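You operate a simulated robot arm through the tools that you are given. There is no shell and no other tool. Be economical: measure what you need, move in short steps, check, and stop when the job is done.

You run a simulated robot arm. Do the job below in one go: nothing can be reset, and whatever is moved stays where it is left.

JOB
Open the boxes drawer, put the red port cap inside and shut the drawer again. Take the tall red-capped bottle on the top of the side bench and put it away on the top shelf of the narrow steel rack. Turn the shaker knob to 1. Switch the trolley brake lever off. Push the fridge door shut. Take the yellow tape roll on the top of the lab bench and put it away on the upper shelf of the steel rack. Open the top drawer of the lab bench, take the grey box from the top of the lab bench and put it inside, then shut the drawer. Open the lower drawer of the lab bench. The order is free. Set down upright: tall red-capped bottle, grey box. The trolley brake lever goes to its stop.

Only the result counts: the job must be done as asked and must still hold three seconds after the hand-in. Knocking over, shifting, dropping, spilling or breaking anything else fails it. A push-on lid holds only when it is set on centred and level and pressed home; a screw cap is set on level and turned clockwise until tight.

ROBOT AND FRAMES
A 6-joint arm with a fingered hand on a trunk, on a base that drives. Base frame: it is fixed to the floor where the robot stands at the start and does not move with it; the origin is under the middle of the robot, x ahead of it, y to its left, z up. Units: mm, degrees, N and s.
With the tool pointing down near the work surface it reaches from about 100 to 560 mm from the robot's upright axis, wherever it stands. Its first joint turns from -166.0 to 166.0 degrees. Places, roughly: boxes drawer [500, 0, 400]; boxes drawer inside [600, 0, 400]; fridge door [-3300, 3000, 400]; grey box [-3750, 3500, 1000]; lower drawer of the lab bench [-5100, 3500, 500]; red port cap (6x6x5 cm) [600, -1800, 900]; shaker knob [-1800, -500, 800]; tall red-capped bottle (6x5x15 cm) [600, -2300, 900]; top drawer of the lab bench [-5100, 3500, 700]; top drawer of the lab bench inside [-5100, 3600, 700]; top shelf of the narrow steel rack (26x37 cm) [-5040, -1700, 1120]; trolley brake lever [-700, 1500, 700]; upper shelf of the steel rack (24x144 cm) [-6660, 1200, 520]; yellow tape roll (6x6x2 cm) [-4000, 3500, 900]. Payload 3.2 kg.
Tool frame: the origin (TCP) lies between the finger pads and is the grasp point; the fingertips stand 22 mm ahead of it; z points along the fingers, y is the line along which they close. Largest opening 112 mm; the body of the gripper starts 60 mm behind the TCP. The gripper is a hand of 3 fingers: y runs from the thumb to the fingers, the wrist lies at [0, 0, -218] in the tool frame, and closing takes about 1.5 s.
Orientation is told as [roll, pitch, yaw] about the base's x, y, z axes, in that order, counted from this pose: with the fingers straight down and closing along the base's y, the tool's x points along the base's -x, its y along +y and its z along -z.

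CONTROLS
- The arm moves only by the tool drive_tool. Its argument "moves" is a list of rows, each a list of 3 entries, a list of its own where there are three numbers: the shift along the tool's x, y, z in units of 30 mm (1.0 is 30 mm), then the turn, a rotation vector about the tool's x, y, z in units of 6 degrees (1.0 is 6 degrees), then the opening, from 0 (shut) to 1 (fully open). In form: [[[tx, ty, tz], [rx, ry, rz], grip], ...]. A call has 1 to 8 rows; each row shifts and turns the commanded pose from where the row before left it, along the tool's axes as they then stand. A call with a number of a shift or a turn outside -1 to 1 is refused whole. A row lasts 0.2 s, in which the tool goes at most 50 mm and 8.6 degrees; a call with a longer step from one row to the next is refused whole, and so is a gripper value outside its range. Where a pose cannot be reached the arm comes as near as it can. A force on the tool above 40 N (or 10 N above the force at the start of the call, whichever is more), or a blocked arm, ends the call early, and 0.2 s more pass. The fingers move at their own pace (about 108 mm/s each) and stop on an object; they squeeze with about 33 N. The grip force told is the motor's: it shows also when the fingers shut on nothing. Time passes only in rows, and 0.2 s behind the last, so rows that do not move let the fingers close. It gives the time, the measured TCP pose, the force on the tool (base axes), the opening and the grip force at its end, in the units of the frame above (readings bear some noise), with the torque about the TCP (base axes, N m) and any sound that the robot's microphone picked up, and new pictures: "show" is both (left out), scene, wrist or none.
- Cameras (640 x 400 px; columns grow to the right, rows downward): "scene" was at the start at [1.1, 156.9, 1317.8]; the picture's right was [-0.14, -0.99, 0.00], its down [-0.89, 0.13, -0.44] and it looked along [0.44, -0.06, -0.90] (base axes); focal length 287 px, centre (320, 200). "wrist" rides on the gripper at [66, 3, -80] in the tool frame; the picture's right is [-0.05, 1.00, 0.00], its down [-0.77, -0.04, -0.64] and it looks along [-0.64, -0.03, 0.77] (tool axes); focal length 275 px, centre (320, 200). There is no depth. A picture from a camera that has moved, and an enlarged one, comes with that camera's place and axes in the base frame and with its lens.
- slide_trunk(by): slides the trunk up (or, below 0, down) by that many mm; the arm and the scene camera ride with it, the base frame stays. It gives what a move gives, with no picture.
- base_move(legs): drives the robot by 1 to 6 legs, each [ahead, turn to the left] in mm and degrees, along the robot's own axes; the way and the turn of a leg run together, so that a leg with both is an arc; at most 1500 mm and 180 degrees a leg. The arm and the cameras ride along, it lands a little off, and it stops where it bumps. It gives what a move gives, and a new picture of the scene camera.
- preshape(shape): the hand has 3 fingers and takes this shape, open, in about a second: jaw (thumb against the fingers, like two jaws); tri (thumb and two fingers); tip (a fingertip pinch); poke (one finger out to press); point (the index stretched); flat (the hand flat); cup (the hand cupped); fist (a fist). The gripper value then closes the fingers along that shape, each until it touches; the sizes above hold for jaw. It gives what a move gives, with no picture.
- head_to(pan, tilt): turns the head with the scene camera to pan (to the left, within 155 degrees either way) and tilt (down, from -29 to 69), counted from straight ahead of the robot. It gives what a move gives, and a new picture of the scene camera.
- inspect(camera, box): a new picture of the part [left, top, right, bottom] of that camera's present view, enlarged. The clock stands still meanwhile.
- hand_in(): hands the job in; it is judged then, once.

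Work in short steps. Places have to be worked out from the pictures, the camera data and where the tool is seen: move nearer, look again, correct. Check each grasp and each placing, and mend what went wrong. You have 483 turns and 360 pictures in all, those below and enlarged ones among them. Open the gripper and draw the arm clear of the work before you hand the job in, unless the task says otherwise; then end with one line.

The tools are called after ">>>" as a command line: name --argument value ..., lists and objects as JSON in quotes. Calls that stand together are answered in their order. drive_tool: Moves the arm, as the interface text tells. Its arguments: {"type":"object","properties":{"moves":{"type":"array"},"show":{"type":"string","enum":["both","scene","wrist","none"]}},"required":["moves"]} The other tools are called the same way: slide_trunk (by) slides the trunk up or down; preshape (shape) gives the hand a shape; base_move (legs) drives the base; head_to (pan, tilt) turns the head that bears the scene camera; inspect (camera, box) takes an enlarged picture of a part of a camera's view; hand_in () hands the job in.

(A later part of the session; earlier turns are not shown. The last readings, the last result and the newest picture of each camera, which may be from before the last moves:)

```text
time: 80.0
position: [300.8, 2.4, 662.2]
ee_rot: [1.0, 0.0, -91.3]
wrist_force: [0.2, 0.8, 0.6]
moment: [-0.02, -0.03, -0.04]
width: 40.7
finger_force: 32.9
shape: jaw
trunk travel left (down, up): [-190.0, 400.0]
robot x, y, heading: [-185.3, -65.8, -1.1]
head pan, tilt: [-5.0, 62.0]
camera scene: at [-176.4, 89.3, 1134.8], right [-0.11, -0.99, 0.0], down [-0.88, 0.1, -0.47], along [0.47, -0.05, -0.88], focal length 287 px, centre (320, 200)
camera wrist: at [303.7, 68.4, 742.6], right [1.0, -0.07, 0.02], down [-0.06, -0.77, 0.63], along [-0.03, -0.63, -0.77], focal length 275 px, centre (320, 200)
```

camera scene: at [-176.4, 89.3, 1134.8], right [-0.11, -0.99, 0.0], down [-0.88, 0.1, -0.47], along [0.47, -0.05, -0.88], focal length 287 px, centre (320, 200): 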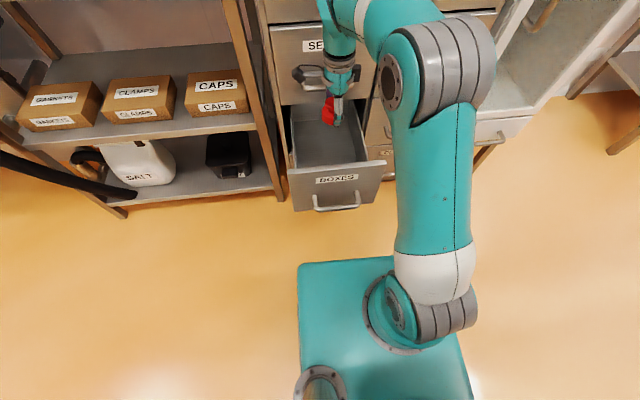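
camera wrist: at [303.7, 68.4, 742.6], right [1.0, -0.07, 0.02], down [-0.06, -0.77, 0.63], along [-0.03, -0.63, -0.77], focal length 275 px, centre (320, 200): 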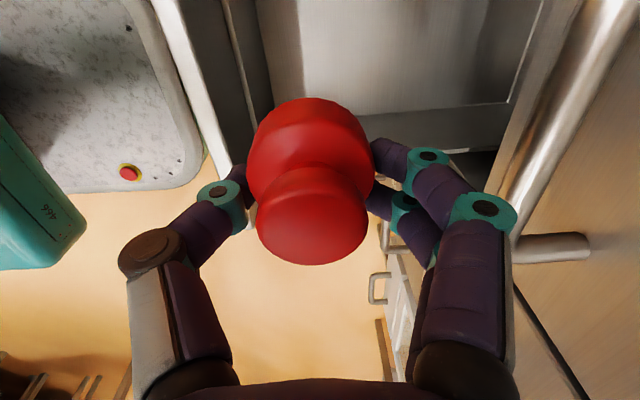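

The cap is above the drawer with clearance to the SEALS handle. I descend.

>>> drive_tool --moves '[[[0, 0.1, 1], [0, 0, 0], 0.0], [[0, 0.1, 1], [0, 0, 0], 0.0], [[0, 0, 1], [0, 0, 0], 0.0], [[0, 0, 1], [0, 0, 0], 0], [[0, 0, 1], [0, 0, 0], 0], [[0, 0, 1], [0, 0, 0], 0], [[0, 0, 1], [0, 0, 0], 0], [[0, 0, 1], [0, 0, 0], 0]]'

```text
time: 81.8
position: [311.3, 6.6, 419.0]
ee_rot: [1.0, 0.1, -91.3]
wrist_force: [0.4, -0.9, -0.4]
moment: [-0.01, 0.01, 0.02]
width: 39.7
finger_force: 33.0
shape: jaw
trunk travel left (down, up): [-190.0, 400.0]
robot x, y, heading: [-185.7, -73.5, -0.9]
head pan, tilt: [-5.0, 62.0]
camera scene: at [-176.6, 89.3, 1134.9], right [-0.11, -0.99, 0.0], down [-0.88, 0.1, -0.47], along [0.47, -0.05, -0.88], focal length 287 px, centre (320, 200)
camera wrist: at [314.6, 71.7, 499.4], right [1.0, -0.07, 0.02], down [-0.06, -0.77, 0.63], along [-0.03, -0.63, -0.77], focal length 275 px, centre (320, 200)
```

scene: 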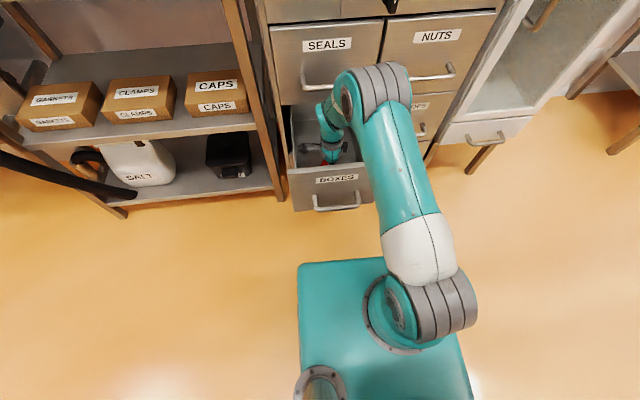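
wrist: 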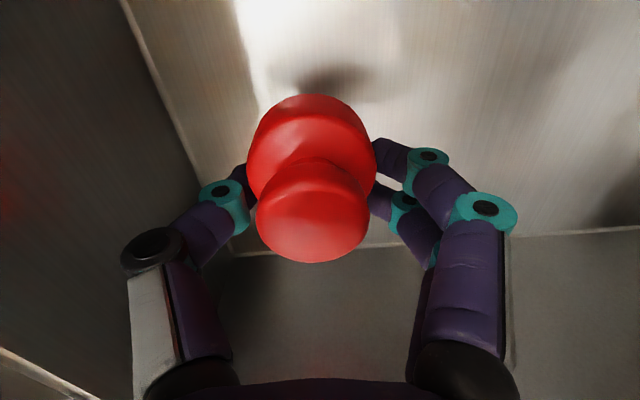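

Inside the drawer; I lower slowly until the bottom is felt.

>>> drive_tool --moves '[[[0, 0, 0.8], [0, 0, 0], 0.0], [[0, 0, 0.6], [0, 0, 0], 0.0], [[0, 0, 0.4], [0, 0, 0], 0.0], [[0, 0, 0.4], [0, 0, 0], 0], [[0, 0, 0.4], [0, 0, 0], 0], [[0, 0, 0.4], [0, 0, 0], 0], [[0, 0, 0.4], [0, 0, 0], 0], [[0, 0, 0.4], [0, 0, 0], 0]]' --show "wrist"

```text
time: 82.5
position: [317.6, 4.7, 378.2]
ee_rot: [1.8, 0.2, -91.4]
wrist_force: [0.5, -2.3, 29.1]
moment: [-0.03, 0.74, 0.06]
width: 40.8
finger_force: 33.1
shape: jaw
trunk travel left (down, up): [-190.0, 400.0]
robot x, y, heading: [-182.2, -74.5, -1.0]
head pan, tilt: [-5.0, 62.0]
stopped in row 3: the force on the tool passed its limit at 55 N (the readings are from after the stop); the commanded pose is now the measured one
camera wrist: at [318.4, 69.9, 458.5], right [1.0, -0.07, 0.03], down [-0.07, -0.77, 0.63], along [-0.02, -0.63, -0.78], focal length 275 px, centre (320, 200)
```

wrist: 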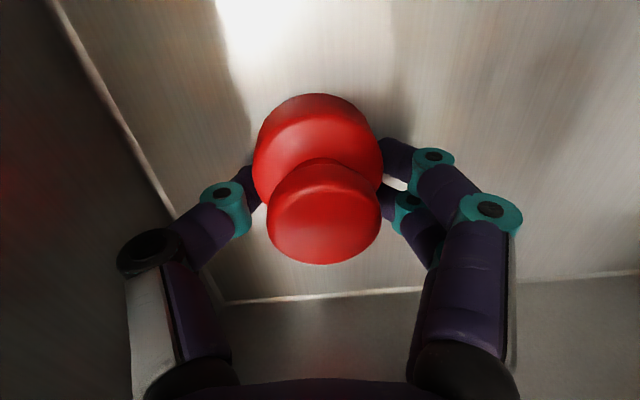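

Cap is on the drawer floor. I ease up a bit, open and rise.

>>> drive_tool --moves '[[[0, 0, -0.1], [0, 0, 0], 0.0], [[0, 0, 0], [0, 0, 0], 0.7], [[0, 0, 0], [0, 0, 0], 0.7], [[0, 0, 0], [0, 0, 0], 0.7], [[0, 0, -0.5], [0, 0, 0], 0.7], [[0, 0, -1], [0, 0, 0], 0.7], [[0, 0, -1], [0, 0, 0], 0.7]]' --show "wrist"

```text
time: 84.1
position: [312.0, 5.7, 452.0]
ee_rot: [1.5, 0.3, -91.3]
wrist_force: [-0.7, 0.5, 0.0]
moment: [-0.01, 0.02, 0.02]
width: 78.2
finger_force: 0.0
shape: jaw
trunk travel left (down, up): [-190.0, 400.0]
robot x, y, heading: [-187.9, -68.1, -1.5]
head pan, tilt: [-5.0, 62.0]
camera wrist: at [313.8, 70.0, 531.7], right [1.0, -0.07, 0.03], down [-0.07, -0.77, 0.63], along [-0.02, -0.63, -0.77], focal length 275 px, centre (320, 200)
```

wrist: 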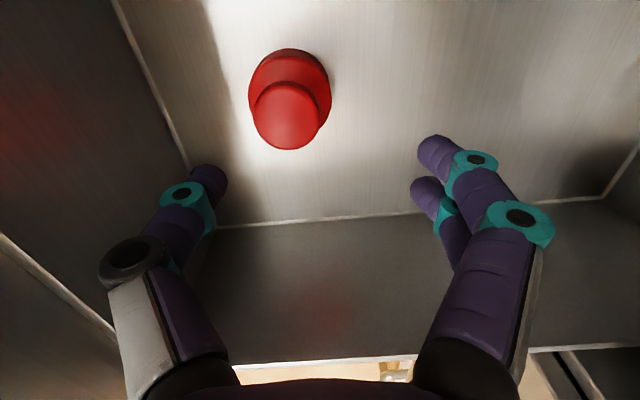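

The cap stands upright in the drawer. I rise clear, then back the robot off by 300 mm.

>>> drive_tool --moves '[[[0, 0, -1], [0, 0, 0], 0.6], [[0, 0, -1], [0, 0, 0], 0.6], [[0, 0, -1], [0, 0, 0], 0.6], [[0, 0, -1], [0, 0, 0], 0.6], [[0, -0.2, -1], [0, 0, 0], 0.6], [[0, -0.2, -1], [0, 0, 0], 0.6], [[0, -0.2, -1], [0, 0, 0], 0.6]]' --show "wrist"

>>> base_move --legs '[[-300, 0]]'

>>> drive_tool --moves '[[[0, 0, 0], [-1, 0, 0], 0.6], [[0, 0, 0], [-1, 0, 0], 0.6], [[0, 0, 0], [-1, 0, 0], 0.6], [[0, 0, 0], [-1, 0, 0], 0.6], [[0, 0, 0], [-1, 0, 0], 0.6], [[0, 0, 0], [-1, 0, 0], 0.6], [[0, 0, 0], [-1, 0, 0], 0.6], [[0, 0, 0], [-0.33, 0, 0], 0.6]]'

```text
time: 85.7
position: [289.7, 2.8, 662.3]
ee_rot: [1.5, 0.2, -91.3]
wrist_force: [-0.4, -1.0, 0.2]
moment: [-0.04, 0.02, 0.02]
width: 67.7
finger_force: 0.0
shape: jaw
trunk travel left (down, up): [-190.0, 400.0]
robot x, y, heading: [-185.2, -71.7, -1.4]
head pan, tilt: [-5.0, 62.0]
camera wrist: at [291.2, 68.6, 741.6], right [1.0, -0.07, 0.03], down [-0.07, -0.77, 0.63], along [-0.02, -0.63, -0.77], focal length 275 px, centre (320, 200)
```

wrist: 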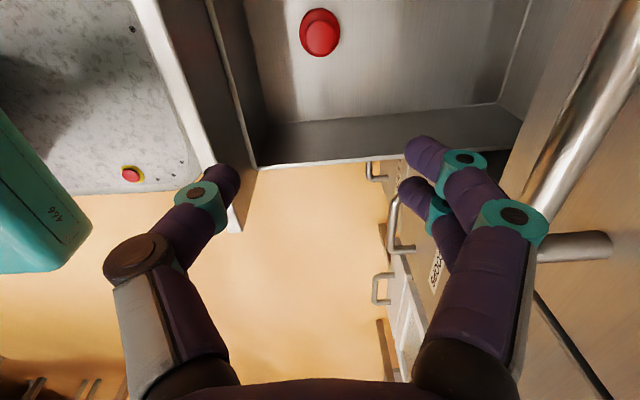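

```text
time: 87.8
position: [-8.2, 11.7, 661.9]
ee_rot: [1.5, 0.1, -91.1]
wrist_force: [-0.7, -0.8, 0.0]
moment: [0.0, -0.03, -0.01]
width: 67.5
finger_force: 0.1
shape: jaw
trunk travel left (down, up): [-190.0, 400.0]
robot x, y, heading: [-481.0, -65.8, -1.0]
head pan, tilt: [-5.0, 62.0]
camera scene: at [-474.4, 95.0, 1134.8], right [-0.1, -0.99, 0.0], down [-0.88, 0.09, -0.47], along [0.47, -0.05, -0.88], focal length 287 px, centre (320, 200)
```

scene: 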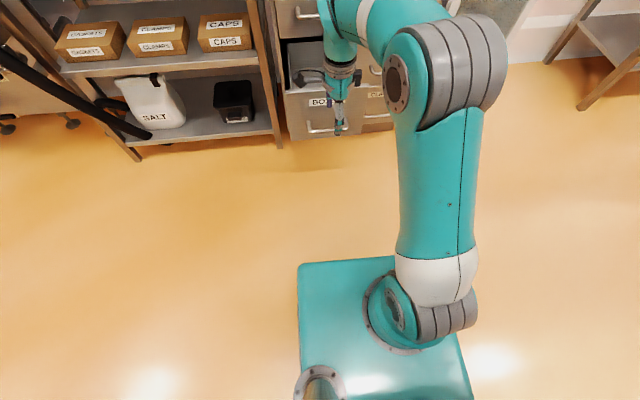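

```text
time: 89.6
position: [-7.9, 7.4, 661.4]
ee_rot: [43.0, -0.5, -91.7]
wrist_force: [0.0, -0.9, -0.5]
moment: [0.0, -0.02, 0.0]
width: 67.7
finger_force: 0.0
shape: jaw
out of reach, approached as far as the arm can: row 8
trunk travel left (down, up): [-190.0, 400.0]
robot x, y, heading: [-482.4, -65.3, -0.8]
head pan, tilt: [-5.0, 62.0]
camera scene: at [-474.4, 95.0, 1134.8], right [-0.1, -0.99, 0.0], down [-0.88, 0.09, -0.47], along [0.47, -0.05, -0.88], focal length 287 px, centre (320, 200)
camera wrist: at [-58.7, 75.1, 720.2], right [0.73, -0.06, 0.68], down [-0.48, -0.75, 0.45], along [0.49, -0.65, -0.58], focal length 275 px, centre (320, 200)
```

scene: 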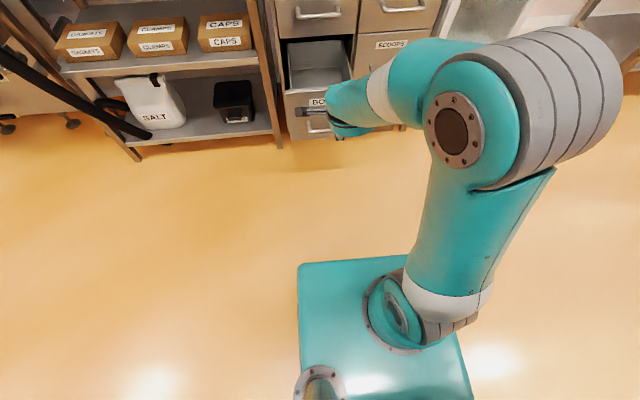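
wrist: 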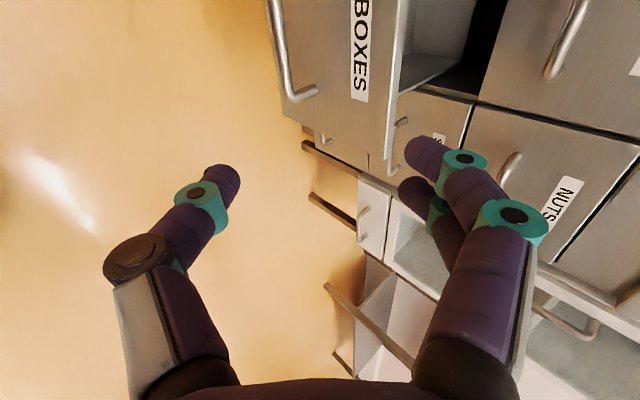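

I approach the handle again along the slanted axis, about 85 mm short.

>>> drive_tool --moves '[[[0, -0.2, 0.873], [0, 0, 0], 0.6], [[0, -0.2, 0.873], [0, 0, 0], 0.6], [[0, -0.2, 0.873], [0, 0, 0], 0.6], [[0, -0.2, 0.873], [0, 0, 0], 0.6], [[0, -0.2, 0.873], [0, 0, 0], 0.6], [[0, -0.2, 0.873], [0, 0, 0], 0.6], [[0, -0.2, 0.873], [0, 0, 0], 0.6], [[0, -0.2, 0.873], [0, 0, 0], 0.6]]' --show "wrist"

```text
time: 91.4
position: [109.1, 6.9, 481.1]
ee_rot: [45.2, -0.1, -91.4]
wrist_force: [-0.4, 0.4, -0.5]
moment: [0.0, -0.02, 0.02]
width: 67.4
finger_force: 0.1
shape: jaw
trunk travel left (down, up): [-190.0, 400.0]
robot x, y, heading: [-481.9, -63.3, -1.0]
head pan, tilt: [-5.0, 62.0]
camera wrist: at [55.4, 74.0, 538.8], right [0.7, -0.06, 0.71], down [-0.5, -0.76, 0.42], along [0.51, -0.65, -0.56], focal length 275 px, centre (320, 200)
```

wrist: 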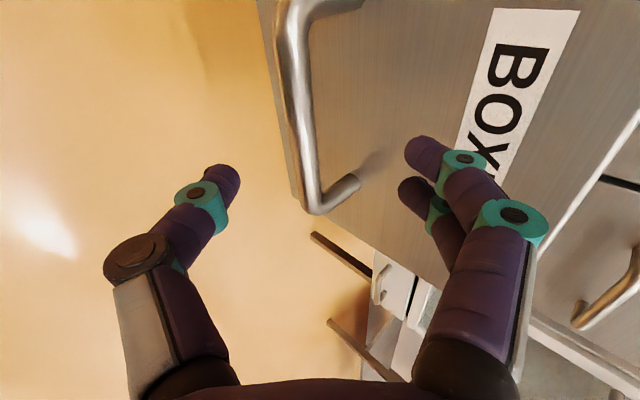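

>>> drive_tool --moves '[[[0, -0.2, 0.9], [0, 0, 0], 0.6], [[0, -0.13, 0.9], [0, 0, 0], 0.6], [[0, 0, 0.95], [0, 0, 0], 0.6], [[0, 0, 0], [0, 0, 0], 0], [[0, 0, 0], [0, 0, 0], 0], [[0, 0, 0], [0, 0, 0], 0], [[0, 0, 0], [0, 0, 0], 0]]' --show "wrist"

```text
time: 93.0
position: [160.8, 6.6, 415.0]
ee_rot: [45.6, 0.2, -91.1]
wrist_force: [1.7, 0.7, 1.6]
moment: [-0.13, 0.05, 0.13]
width: 0.0
finger_force: 33.5
shape: jaw
out of reach, approached as far as the arm can: row 1
trunk travel left (down, up): [-190.0, 400.0]
robot x, y, heading: [-480.6, -64.1, -1.2]
head pan, tilt: [-5.0, 62.0]
camera wrist: at [106.7, 74.0, 473.3], right [0.7, -0.06, 0.71], down [-0.49, -0.76, 0.42], along [0.52, -0.64, -0.56], focal length 275 px, centre (320, 200)
```

wrist: 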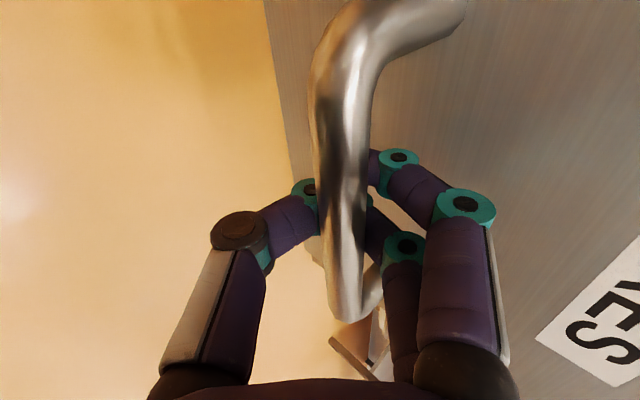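

Hooked again. I push the drawer shut by driving ahead.

>>> base_move --legs '[[250, 0]]'

>>> inspect --camera "wrist" --box '[0, 0, 640, 400]'

```text
time: 94.8
position: [404.7, 0.9, 414.2]
ee_rot: [45.4, 0.2, -91.3]
wrist_force: [1.9, 2.9, -9.8]
moment: [-0.02, -0.13, -0.07]
width: 0.1
finger_force: 33.1
shape: jaw
trunk travel left (down, up): [-190.0, 400.0]
robot x, y, heading: [-240.0, -69.8, -1.2]
head pan, tilt: [-5.0, 62.0]
camera scene: at [-228.3, 90.7, 1134.7], right [-0.11, -0.99, 0.0], down [-0.88, 0.1, -0.47], along [0.47, -0.05, -0.88], focal length 287 px, centre (320, 200)
```

scene: 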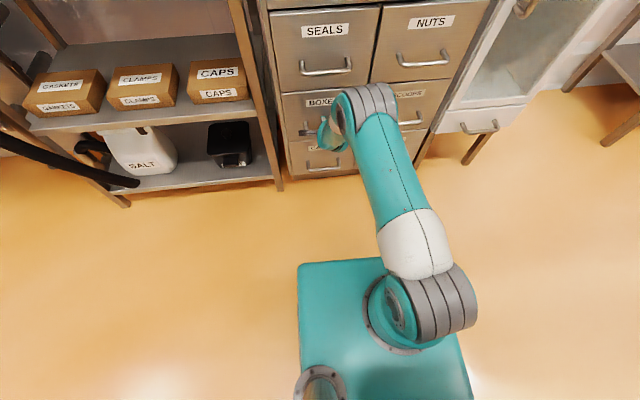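

```text
1.00 times, centred on (320, 200) of wrist (not enlarged: the box is as wide or as high as the picture)
camera zoom: at [352.1, 67.4, 472.4], right [0.7, -0.06, 0.71], down [-0.5, -0.76, 0.42], along [0.51, -0.65, -0.56], focal length 275 px, centre (320, 200)
```

zoom: 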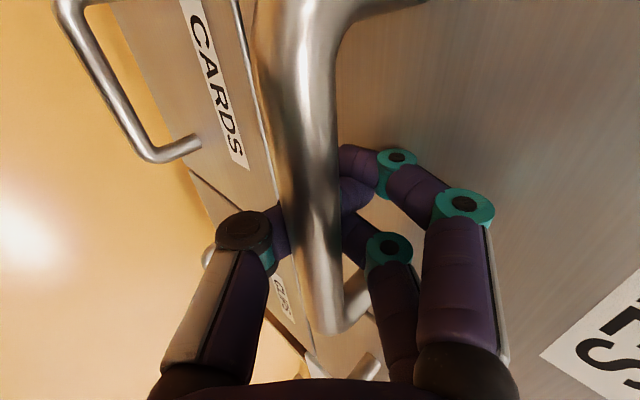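

Looks nearly shut. I push further along +x by arm until a firm stop.

>>> drive_tool --moves '[[[0, 0.35, 0.35], [0, 0, 0], 0], [[0, 0.35, 0.35], [0, 0, 0], 0], [[0, 0.35, 0.35], [0, 0, 0], 0], [[0, 0.35, 0.35], [0, 0, 0], 0]]' --show "wrist"

```text
time: 95.2
position: [413.9, 0.1, 409.4]
ee_rot: [44.5, 0.1, -91.0]
wrist_force: [-20.7, -1.5, 4.1]
moment: [0.08, -0.3, 0.09]
width: 0.0
finger_force: 32.7
shape: jaw
trunk travel left (down, up): [-190.0, 400.0]
robot x, y, heading: [-238.0, -68.7, -1.3]
head pan, tilt: [-5.0, 62.0]
stopped in row 2: the force on the tool passed its limit at 58 N (the readings are from after the stop); the commanded pose is now the measured one
camera wrist: at [359.3, 67.4, 468.3], right [0.71, -0.06, 0.7], down [-0.48, -0.76, 0.43], along [0.51, -0.64, -0.57], focal length 275 px, centre (320, 200)
```

wrist: 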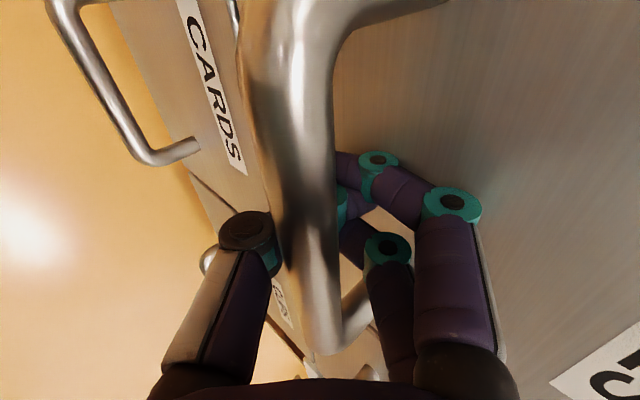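

Firm stop: drawer shut. I release and withdraw.

>>> drive_tool --moves '[[[0, 0, 0], [0, 0, 0], 0.6], [[0, 0, 0], [0, 0, 0], 0.6], [[0, 0, 0], [0, 0, 0], 0.6], [[0, 0, -0.6], [0, 0, 0], 0.6], [[0, 0, -1], [0, 0, 0], 0.6], [[0, 0, -1], [0, 0, 0], 0.6], [[0, 0, -1], [0, 0, 0], 0.6], [[0, 0, -1], [0, 0, 0], 0.6]]'

```text
time: 95.7
position: [405.3, 0.7, 401.2]
ee_rot: [43.3, -0.2, -90.8]
wrist_force: [-43.5, -3.6, -1.4]
moment: [0.2, -0.87, -0.02]
width: 48.5
finger_force: 0.0
shape: jaw
trunk travel left (down, up): [-190.0, 400.0]
robot x, y, heading: [-238.0, -70.3, -1.3]
head pan, tilt: [-5.0, 62.0]
stopped in row 2: the force on the tool passed its limit at 42 N (the readings are from after the stop); the commanded pose is now the measured one
camera scene: at [-232.8, 90.3, 1134.7], right [-0.11, -0.99, 0.0], down [-0.88, 0.09, -0.47], along [0.47, -0.05, -0.88], focal length 287 px, centre (320, 200)
camera wrist: at [353.4, 67.4, 462.1], right [0.73, -0.05, 0.69], down [-0.47, -0.76, 0.44], along [0.5, -0.64, -0.58], focal length 275 px, centre (320, 200)
```

scene: 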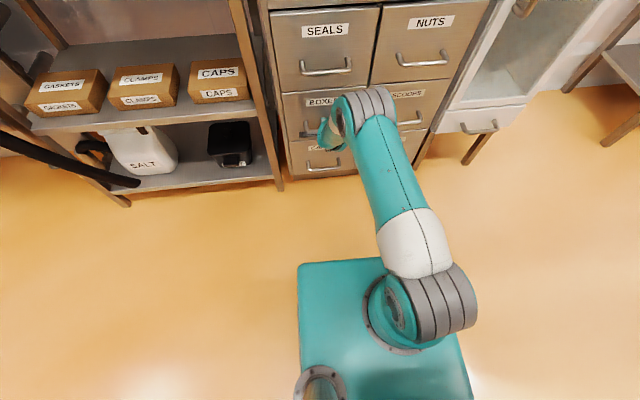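
wrist: 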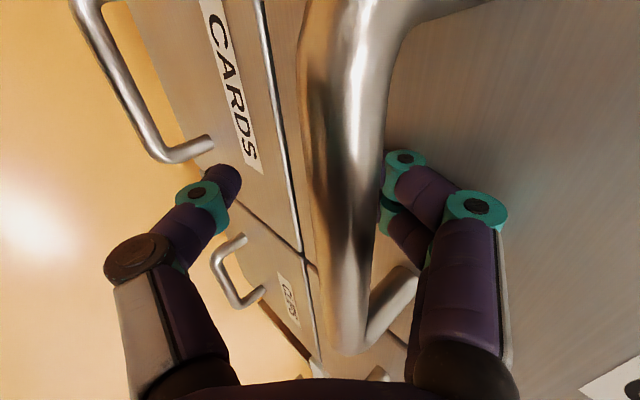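

The fingers press on the face on opening; I hold the opening at 0.4 and back out.

>>> drive_tool --moves '[[[0, 0, -0.3], [0, 0, 0], 0.42], [[0, 0, -0.5], [0, 0, 0], 0.42], [[0, 0, -0.5], [0, 0, 0], 0.45], [[0, 0, -1], [0, 0, 0], 0.5], [[0, 0, -1], [0, 0, 0], 0.5]]'

```text
time: 96.9
position: [340.9, 2.8, 477.9]
ee_rot: [43.8, -0.2, -91.2]
wrist_force: [-1.4, 0.5, -0.5]
moment: [-0.02, -0.01, -0.01]
width: 55.2
finger_force: 0.0
shape: jaw
trunk travel left (down, up): [-190.0, 400.0]
robot x, y, heading: [-235.0, -72.3, -1.0]
head pan, tilt: [-5.0, 62.0]
camera scene: at [-229.8, 90.5, 1134.8], right [-0.11, -0.99, 0.0], down [-0.88, 0.09, -0.47], along [0.47, -0.05, -0.88], focal length 287 px, centre (320, 200)
camera wrist: at [289.2, 70.2, 536.5], right [0.72, -0.06, 0.69], down [-0.48, -0.76, 0.44], along [0.5, -0.65, -0.57], focal length 275 px, centre (320, 200)
```

scene: 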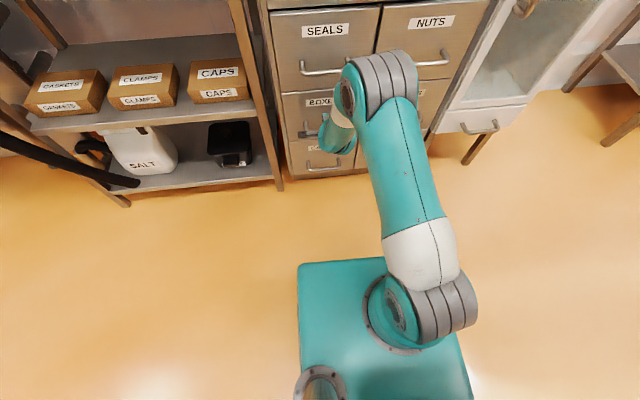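
wrist: 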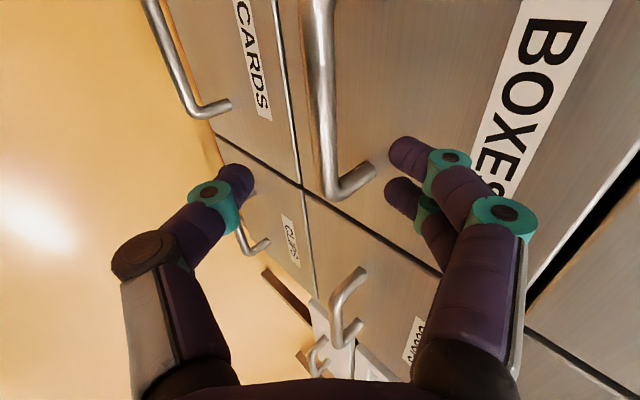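

The drawer is flush. Next the bottle: hand back to vertical, trunk up, and I test how high the tool can go.

>>> drive_tool --moves '[[[0, 0, -1], [0, 0, 0], 0.5], [[0, 0, 0], [1, 0, 0], 0.6], [[0, 0, 0], [1, 0, 0], 0.6], [[0, 0, 0], [1, 0, 0], 0.6], [[0, 0, 0], [1, 0, 0], 0.6], [[0, 0, 0], [1, 0, 0], 0.6], [[0, 0, 0], [1, 0, 0], 0.6], [[0, 0, 0], [1, 0, 0], 0.6]]' --show "none"

>>> base_move --legs '[[-250, 0]]'

>>> slide_trunk --by 400

>>> drive_tool --moves '[[[0, -0.7, -1], [0.2, 0, 0], 0.6], [[0, -0.7, -1], [0, 0, 0], 0.6], [[0, -0.7, -1], [0, 0, 0], 0.6], [[0, -0.7, -1], [0, 0, 0], 0.6], [[0, -0.7, -1], [0, 0, 0], 0.6], [[0, -0.7, -1], [0, 0, 0], 0.6], [[0, 0, -1], [0, 0, 0], 0.6], [[0, 0, -1], [0, 0, 0], 0.6]]' --show "none"

>>> drive_tool --moves '[[[0, 0, -1], [0.2, 0, 0], 0.6], [[0, 0, -1], [0, 0, 0], 0.6], [[0, 0, -1], [0, 0, 0], 0.6], [[0, 0, -1], [0, 0, 0], 0.6], [[0, 0, -1], [0, 0, 0], 0.6], [[0, 0, -1], [0, 0, 0], 0.6], [[0, 0, -1], [0, 0, 0], 0.6], [[0, 0, -1], [0, 0, 0], 0.6]]' --show "none"

```text
time: 98.7
position: [324.6, -13.2, 499.4]
ee_rot: [11.1, -2.9, -92.7]
wrist_force: [0.5, 0.2, -1.0]
moment: [0.0, -0.04, 0.08]
width: 66.9
finger_force: 0.0
shape: jaw
out of reach, approached as far as the arm can: row 4, 5, 6
trunk travel left (down, up): [-190.0, 400.0]
robot x, y, heading: [-236.6, -68.3, -1.1]
head pan, tilt: [-5.0, 62.0]
```

```text
time: 100.5
position: [73.2, -10.1, 498.8]
ee_rot: [11.2, -2.9, -92.8]
wrist_force: [-0.3, -0.2, -0.2]
moment: [-0.02, -0.01, -0.01]
width: 66.8
finger_force: 0.0
shape: jaw
trunk travel left (down, up): [-190.0, 400.0]
robot x, y, heading: [-489.3, -64.5, -1.1]
head pan, tilt: [-5.0, 62.0]
camera scene: at [-481.5, 95.7, 1134.8], right [-0.11, -0.99, 0.0], down [-0.88, 0.1, -0.47], along [0.47, -0.05, -0.88], focal length 287 px, centre (320, 200)
```

scene: 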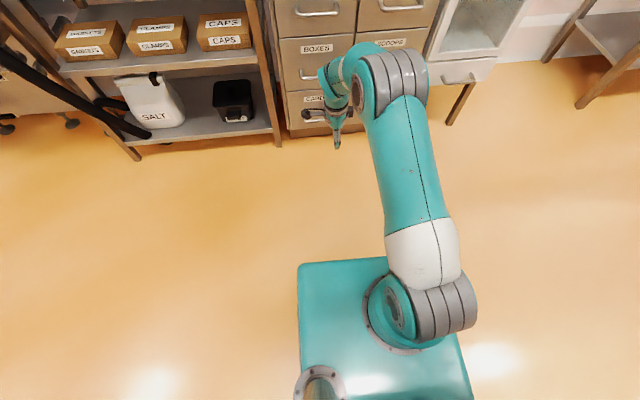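

```text
time: 104.4
position: [72.3, -10.0, 898.4]
ee_rot: [11.3, -2.9, -92.7]
wrist_force: [0.1, -0.1, -0.5]
moment: [0.0, 0.0, -0.02]
width: 66.8
finger_force: 0.0
shape: jaw
trunk travel left (down, up): [-590.0, 0.0]
robot x, y, heading: [-490.7, -65.2, -1.2]
head pan, tilt: [-5.0, 62.0]
```

```text
time: 106.2
position: [-93.2, 8.6, 1114.0]
ee_rot: [10.1, -2.9, -92.8]
wrist_force: [0.7, 0.5, -0.7]
moment: [-0.04, -0.03, 0.01]
width: 66.9
finger_force: 0.0
shape: jaw
trunk travel left (down, up): [-590.0, 0.0]
robot x, y, heading: [-488.6, -63.1, -1.2]
head pan, tilt: [-5.0, 62.0]
```

```text
time: 108.0
position: [-131.1, 23.5, 1347.2]
ee_rot: [9.0, -2.9, -92.8]
wrist_force: [-0.1, 0.2, -0.5]
moment: [0.03, -0.02, 0.0]
width: 66.8
finger_force: 0.0
shape: jaw
trunk travel left (down, up): [-590.0, 0.0]
robot x, y, heading: [-488.5, -62.0, -1.4]
head pan, tilt: [-5.0, 62.0]
```

The tool reaches z 1347, so a top-down grasp works for the top shelf. I straighten the hand, lower a bit and drive to the bottle.

>>> drive_tool --moves '[[[0, 0, 1], [0.75, 0.24, 0], 0.6], [[0, 0, 1], [0.75, 0.24, 0], 0.6], [[0, 0, 1], [0, 0, 0], 0.6], [[0, 0, 1], [0, 0, 0], 0.6], [[0, 0, 1], [0, 0, 0], 0.6], [[0, 0, 1], [0, 0, 0], 0.6], [[0, 0, 1], [0, 0, 0], 0.8]]' --show "none"

>>> base_move --legs '[[0, -72.8], [1150, 0], [1150, 0]]'

```text
time: 109.6
position: [-124.1, 20.2, 1139.3]
ee_rot: [0.0, 0.0, -92.6]
wrist_force: [0.4, 0.3, 0.3]
moment: [-0.03, 0.02, 0.0]
width: 89.2
finger_force: 0.0
shape: jaw
trunk travel left (down, up): [-590.0, 0.0]
robot x, y, heading: [-489.2, -64.9, -1.0]
head pan, tilt: [-5.0, 62.0]
```

```text
time: 124.1
position: [286.2, -2619.2, 1140.3]
ee_rot: [-0.2, -0.1, -166.9]
wrist_force: [0.1, -0.3, -0.1]
moment: [-0.03, -0.01, 0.02]
width: 89.3
finger_force: 0.0
shape: jaw
trunk travel left (down, up): [-590.0, 0.0]
robot x, y, heading: [108.4, -2292.4, -75.4]
head pan, tilt: [-5.0, 62.0]
camera scene: at [262.7, -2255.6, 1534.8], right [-0.99, -0.16, 0.0], down [-0.14, 0.87, -0.47], along [0.08, -0.46, -0.88], focal length 287 px, centre (320, 200)
```

scene: 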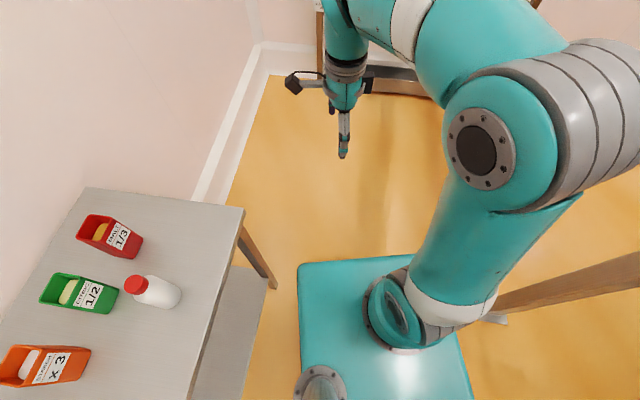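

The bottle is around (613, -2312). I turn to face the bench and look down with the wrist camera.

>>> base_move --legs '[[0, 75.4]]'

>>> inspect --camera "wrist" --box '[0, 0, 640, 400]'

```text
time: 127.8
position: [466.0, -2185.8, 1138.7]
ee_rot: [-0.1, 0.0, -89.3]
wrist_force: [-0.3, -0.4, -0.6]
moment: [0.02, 0.0, -0.03]
width: 89.1
finger_force: 0.1
shape: jaw
trunk travel left (down, up): [-590.0, 0.0]
robot x, y, heading: [105.0, -2290.9, 2.0]
head pan, tilt: [-5.0, 62.0]
camera scene: at [104.6, -2130.9, 1534.8], right [-0.05, -1.0, 0.0], down [-0.88, 0.05, -0.47], along [0.47, -0.02, -0.88], focal length 287 px, centre (320, 200)
```

scene: 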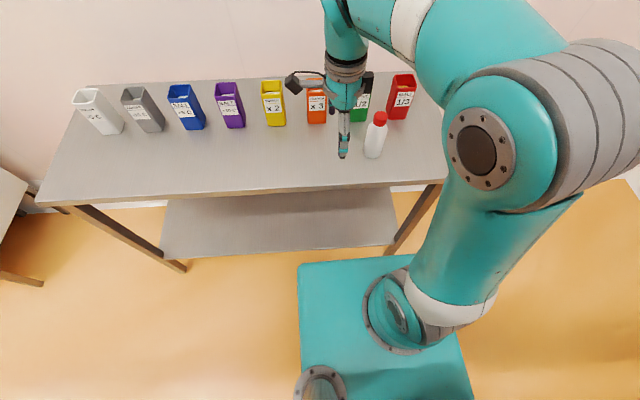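

```text
1.00 times, centred on (320, 200) of wrist (not enlarged: the box is as wide or as high as the picture)
camera zoom: at [468.1, -2120.0, 1219.2], right [1.0, -0.03, 0.0], down [-0.03, -0.77, 0.64], along [-0.02, -0.64, -0.77], focal length 275 px, centre (320, 200)
```

zoom: 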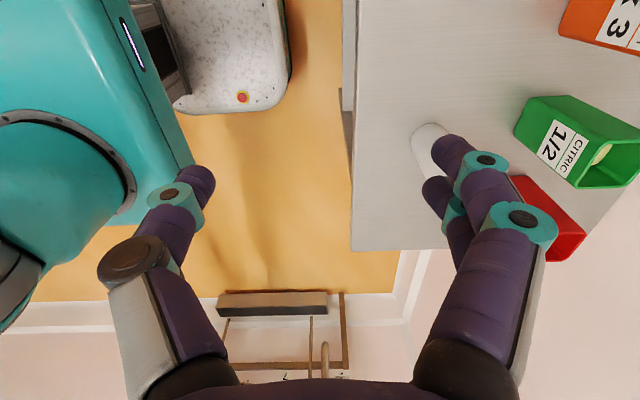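

>>> inspect --camera "scene" --box '[320, 90, 420, 170]'

```text
5.00 times, centred on (370, 130) of scene
camera zoom: at [104.6, -2130.9, 1534.8], right [-0.05, -1.0, 0.0], down [-0.88, 0.05, -0.47], along [0.47, -0.02, -0.88], focal length 1435 px, centre (70, 550)
```

zoom: 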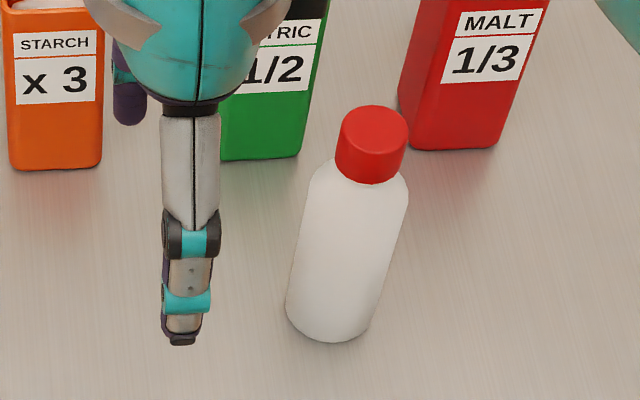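

The bottle body is round with a shoulder at ~105 mm. I move above it at (610, -2307).

>>> drive_tool --moves '[[[-0.8, 0.96, 0], [0, 0, 0], 0.95], [[-0.8, 0.96, 0], [0, 0, 0], 0.95], [[-0.8, 0.96, 0], [0, 0, 0], 0.95], [[-0.8, 0.96, 0], [0, 0, 0], 0.95], [[-0.8, 0.96, 0], [0, 0, 0], 0.95], [[0, 0, 0], [0, 0, 0], 0.95]]'

```text
time: 129.2
position: [614.7, -2306.4, 1138.7]
ee_rot: [-0.1, 0.0, -89.3]
wrist_force: [-0.3, 0.1, 0.5]
moment: [0.0, -0.01, 0.01]
width: 106.3
finger_force: 0.0
shape: jaw
trunk travel left (down, up): [-590.0, 0.0]
robot x, y, heading: [106.9, -2290.6, 1.7]
head pan, tilt: [-5.0, 62.0]
camera scene: at [104.3, -2130.8, 1534.8], right [-0.05, -1.0, 0.0], down [-0.88, 0.05, -0.47], along [0.47, -0.02, -0.88], focal length 287 px, centre (320, 200)
camera wrist: at [615.8, -2239.3, 1219.0], right [1.0, -0.03, 0.0], down [-0.03, -0.77, 0.64], along [-0.02, -0.64, -0.77], focal length 275 px, centre (320, 200)
```

scene: 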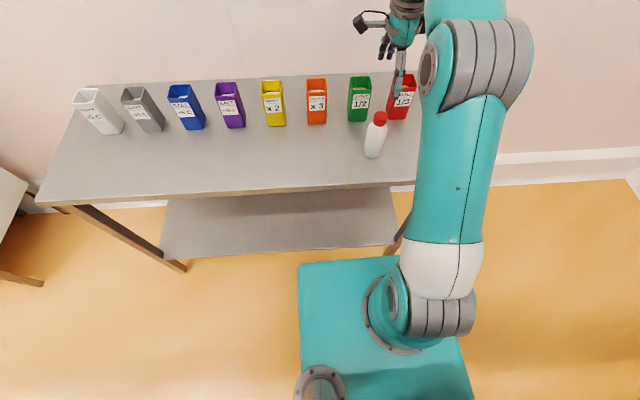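
wrist: 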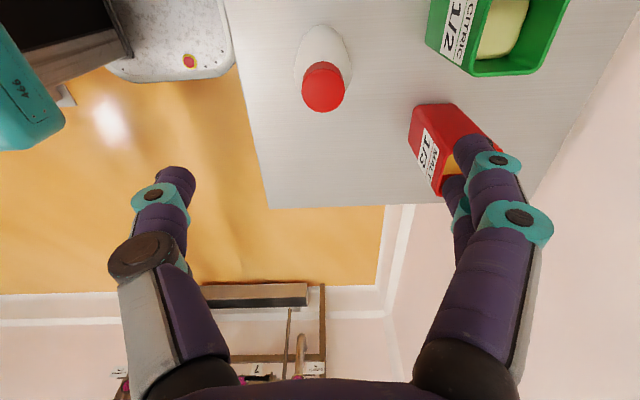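

The cap is right beneath. I descend to z 955.

>>> drive_tool --moves '[[[-0.1, 0, 1], [0, 0, 0], 0.95], [[0, 0, 1], [0, 0, 0], 0.95], [[0, 0, 1], [0, 0, 0], 0.95], [[0, 0, 1], [0, 0, 0], 0.95], [[0, 0, 0.8], [0, 0, 0], 0.95]]' --show "wrist"

```text
time: 130.4
position: [611.0, -2305.1, 995.3]
ee_rot: [-0.1, -0.1, -89.4]
wrist_force: [-0.3, -0.6, 0.2]
moment: [-0.02, -0.02, 0.01]
width: 106.2
finger_force: 0.1
shape: jaw
trunk travel left (down, up): [-590.0, 0.0]
robot x, y, heading: [105.8, -2289.8, 1.9]
head pan, tilt: [-5.0, 62.0]
camera wrist: at [613.8, -2239.8, 1075.9], right [1.0, -0.03, 0.0], down [-0.03, -0.77, 0.64], along [-0.02, -0.64, -0.77], focal length 275 px, centre (320, 200)
```

wrist: 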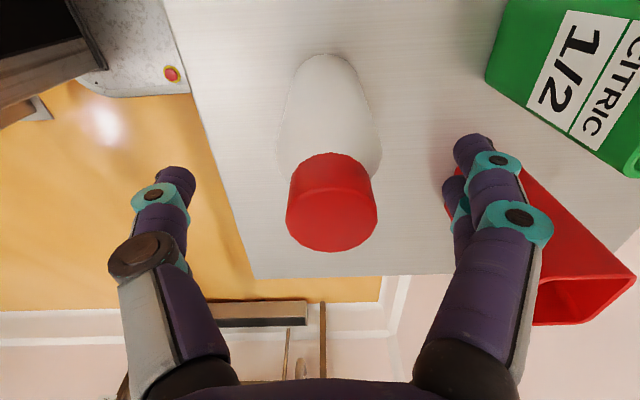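

>>> drive_tool --moves '[[[-0.05, 0.1, 0.7], [0, 0, 0], 0.95], [[0, 0, 0.65], [0, 0, 0], 0.95], [[0, 0, 0], [0, 0, 0], 0], [[0, 0, 0], [0, 0, 0], 0], [[0, 0, 0], [0, 0, 0], 0], [[0, 0, 0], [0, 0, 0], 0], [[0, 0, 0], [0, 0, 0], 0]]' --show "wrist"

>>> drive_tool --moves '[[[0, 0, -0.7], [0, 0, 0], 0], [[0, 0, -1], [0, 0, 0], 0], [[0, 0, 0], [0, 0, 0], 0]]'

```text
time: 132.0
position: [613.0, -2307.8, 956.4]
ee_rot: [-0.1, 0.0, -89.2]
wrist_force: [0.1, 0.2, 0.9]
moment: [-0.01, -0.01, -0.04]
width: 41.4
finger_force: 32.9
shape: jaw
trunk travel left (down, up): [-590.0, 0.0]
robot x, y, heading: [106.7, -2293.1, 2.0]
head pan, tilt: [-5.0, 62.0]
camera wrist: at [615.7, -2241.7, 1035.7], right [1.0, -0.03, 0.0], down [-0.02, -0.77, 0.64], along [-0.02, -0.64, -0.77], focal length 275 px, centre (320, 200)
```

wrist: 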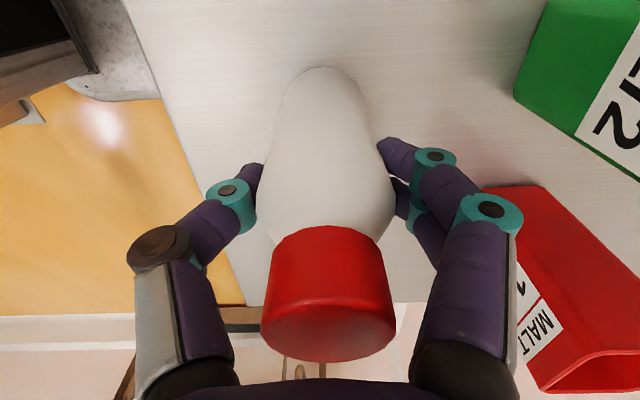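

```text
time: 132.8
position: [612.9, -2307.7, 1005.3]
ee_rot: [-0.1, 0.1, -89.3]
wrist_force: [0.3, -0.1, -1.1]
moment: [0.01, 0.02, 0.04]
width: 41.4
finger_force: 33.1
shape: jaw
trunk travel left (down, up): [-590.0, 0.0]
robot x, y, heading: [105.9, -2292.9, 2.1]
head pan, tilt: [-5.0, 62.0]
camera scene: at [105.0, -2131.0, 1534.8], right [-0.05, -1.0, 0.0], down [-0.88, 0.05, -0.47], along [0.47, -0.02, -0.88], focal length 287 px, centre (320, 200)
camera wrist: at [614.8, -2241.7, 1084.6], right [1.0, -0.03, 0.0], down [-0.02, -0.77, 0.64], along [-0.02, -0.64, -0.77], focal length 275 px, centre (320, 200)
```

scene: 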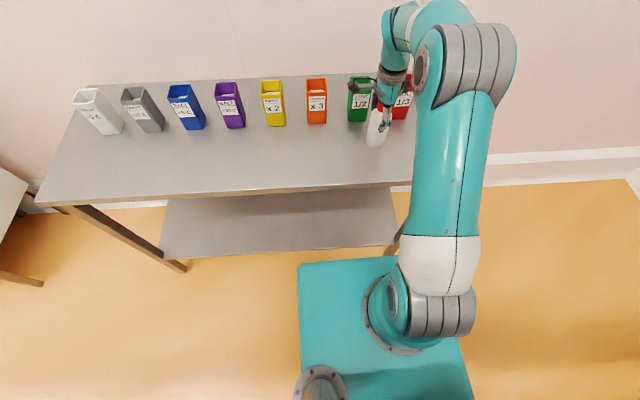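
wrist: 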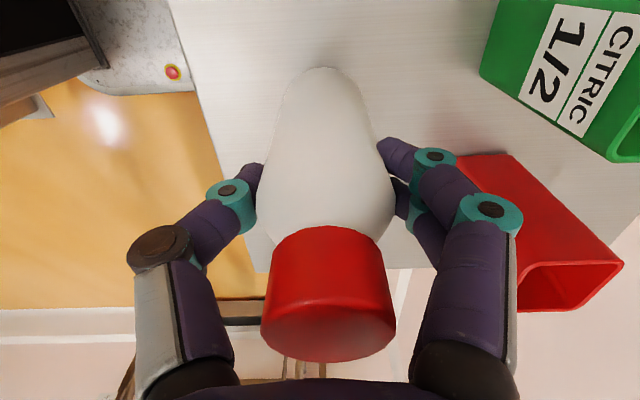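

Bottle held and lifted. I raise it, retract, and reverse out toward the middle aisle.

>>> drive_tool --moves '[[[0, 0, -1], [0, 0, 0], 0], [[0, 0, -1], [0, 0, 0], 0], [[0, -0.5, -1], [0, 0, 0], 0], [[0, -1, -1], [0, 0, 0], 0], [[0, -1, -0.8], [0, 0, 0], 0], [[0, -1, -0.8], [0, 0, 0], 0], [[0, -1, 0], [0, 0, 0], 0], [[0, -0.8, 0], [0, 0, 0], 0]]' --show "none"

>>> base_move --legs '[[0, -79.2], [-1330, 0], [-1330, 0]]'

>>> head_to --pan -100 --tilt 20

```text
time: 134.6
position: [454.0, -2309.8, 1176.8]
ee_rot: [-0.1, 0.0, -89.2]
wrist_force: [-0.4, 0.2, -1.1]
moment: [0.01, 0.02, -0.02]
width: 41.2
finger_force: 32.5
shape: jaw
trunk travel left (down, up): [-590.0, 0.0]
robot x, y, heading: [103.6, -2291.2, 1.8]
head pan, tilt: [-5.0, 62.0]
```

```text
time: 151.0
position: [-399.5, -25.9, 1176.2]
ee_rot: [-0.1, 0.0, -170.0]
wrist_force: [-0.5, 0.2, -1.4]
moment: [0.03, 0.01, 0.03]
width: 40.8
finger_force: 32.7
shape: jaw
trunk travel left (down, up): [-590.0, 0.0]
robot x, y, heading: [-436.6, 318.6, -78.5]
head pan, tilt: [-5.0, 62.0]
camera scene: at [-278.5, 348.9, 1534.8], right [-0.99, -0.11, 0.0], down [-0.1, 0.88, -0.47], along [0.05, -0.47, -0.88], focal length 287 px, centre (320, 200)
```

scene: 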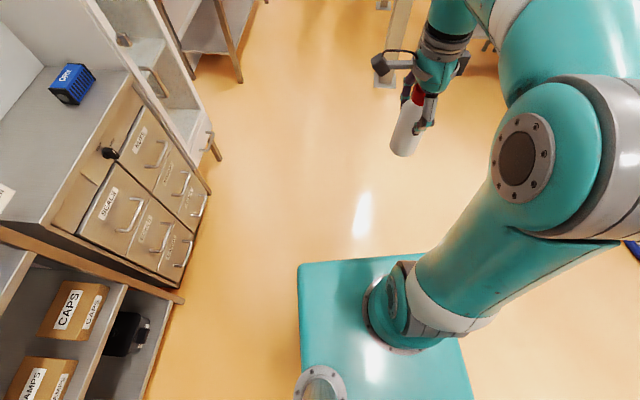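

```text
time: 152.7
position: [-398.8, -26.2, 1176.8]
ee_rot: [-0.2, 0.0, -170.0]
wrist_force: [-0.4, -0.2, -1.6]
moment: [0.0, -0.02, 0.0]
width: 41.1
finger_force: 32.9
shape: jaw
trunk travel left (down, up): [-590.0, 0.0]
robot x, y, heading: [-436.7, 323.1, -78.7]
head pan, tilt: [-100.0, 20.0]
camera scene: at [-378.7, 410.3, 1595.2], right [-0.02, 1.0, 0.0], down [0.34, 0.01, -0.94], along [-0.94, -0.02, -0.34], focal length 287 px, centre (320, 200)
```

scene: 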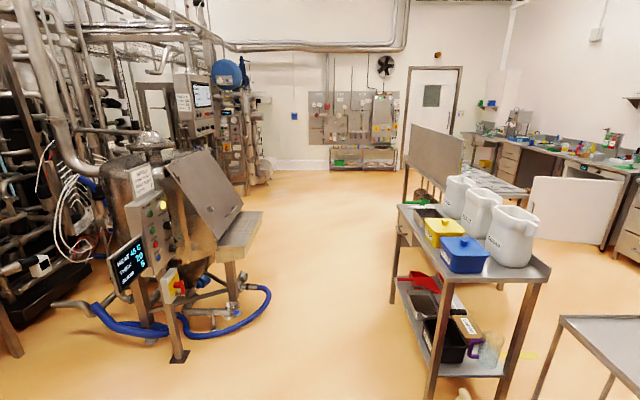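

The aisle along y≈430 is free. I turn to face -x and drive down it, then look for the narrow rack.

>>> base_move --legs '[[0, -103.1], [1500, 0], [1500, 0]]'

>>> head_to --pan 60 --tilt 15

```text
time: 171.8
position: [-3803.7, 701.0, 1175.0]
ee_rot: [-0.1, 0.0, 82.4]
wrist_force: [-0.2, 0.0, -2.7]
moment: [-0.01, -0.04, -0.03]
width: 40.7
finger_force: 32.9
shape: jaw
trunk travel left (down, up): [-590.0, 0.0]
robot x, y, heading: [-3461.1, 631.4, 173.6]
head pan, tilt: [-100.0, 20.0]
camera scene: at [-3394.4, 548.0, 1595.3], right [0.96, -0.28, 0.0], down [-0.1, -0.33, -0.94], along [0.27, 0.9, -0.34], focal length 287 px, centre (320, 200)
```

scene: 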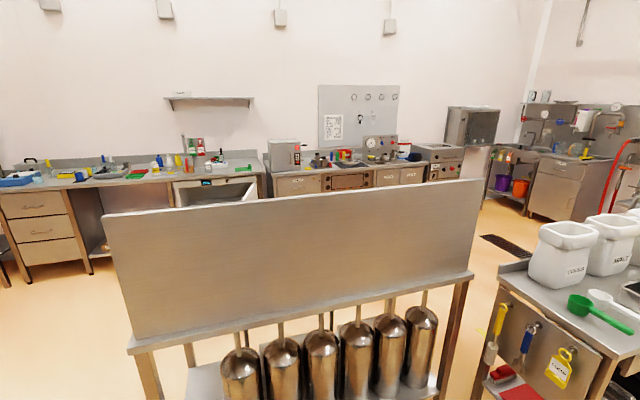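

```text
time: 174.3
position: [-3802.6, 701.4, 1176.1]
ee_rot: [-0.1, -0.1, 82.3]
wrist_force: [-0.3, 0.1, -1.3]
moment: [-0.03, -0.01, 0.01]
width: 40.3
finger_force: 33.1
shape: jaw
trunk travel left (down, up): [-590.0, 0.0]
robot x, y, heading: [-3461.7, 629.9, 173.8]
head pan, tilt: [60.0, 15.0]
camera scene: at [-3475.9, 383.4, 1603.4], right [-0.8, 0.59, 0.0], down [0.15, 0.21, -0.97], along [-0.57, -0.78, -0.26], focal length 287 px, centre (320, 200)
```

scene: 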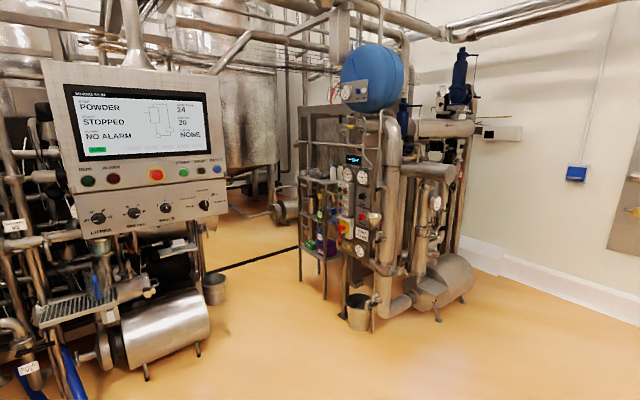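

>>> inspect --camera "scene" --box '[240, 90, 440, 340]'

```text
1.60 times, centred on (340, 215) of scene
camera zoom: at [-3475.9, 383.4, 1603.4], right [-0.8, 0.59, 0.0], down [0.15, 0.21, -0.97], along [-0.57, -0.78, -0.26], focal length 459 px, centre (288, 176)
```

zoom: 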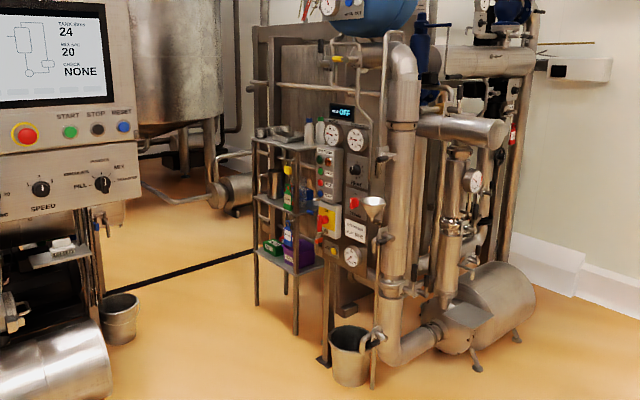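

The narrow rack is found: its top shelf spans roughly x -5130…-4865, y -1830…-1460, approachable from the +x side. I head there.

>>> base_move --legs '[[0, 72.2], [1200, 0]]'

>>> head_to --pan 0 --tilt 25

```text
time: 183.5
position: [-4098.0, -780.4, 1176.3]
ee_rot: [-0.1, 0.1, 156.1]
wrist_force: [-0.1, 0.0, -1.9]
moment: [0.01, 0.02, -0.02]
width: 40.4
finger_force: 33.3
shape: jaw
trunk travel left (down, up): [-590.0, 0.0]
robot x, y, heading: [-3936.0, -472.7, -112.5]
head pan, tilt: [60.0, 15.0]
camera scene: at [-3702.7, -554.3, 1603.4], right [-0.79, -0.61, 0.0], down [-0.16, 0.21, -0.97], along [0.59, -0.77, -0.26], focal length 287 px, centre (320, 200)
```

scene: 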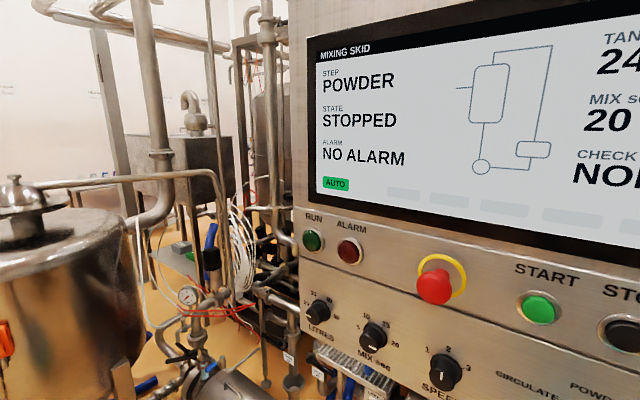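

```text
time: 184.8
position: [-4097.8, -780.9, 1175.7]
ee_rot: [-0.1, 0.0, 156.2]
wrist_force: [-0.2, -0.4, -2.4]
moment: [-0.02, -0.01, 0.02]
width: 40.5
finger_force: 33.3
shape: jaw
trunk travel left (down, up): [-590.0, 0.0]
robot x, y, heading: [-3937.7, -471.4, -112.4]
head pan, tilt: [0.0, 25.0]
camera scene: at [-3794.6, -565.0, 1587.2], right [-0.92, 0.38, 0.0], down [0.16, 0.39, -0.91], along [-0.35, -0.84, -0.42], focal length 287 px, centre (320, 200)
```

scene: 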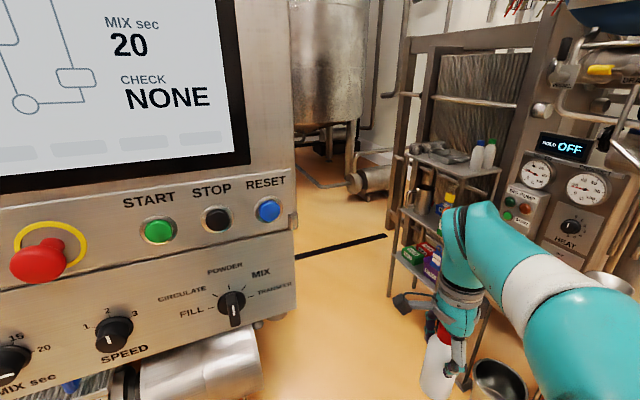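

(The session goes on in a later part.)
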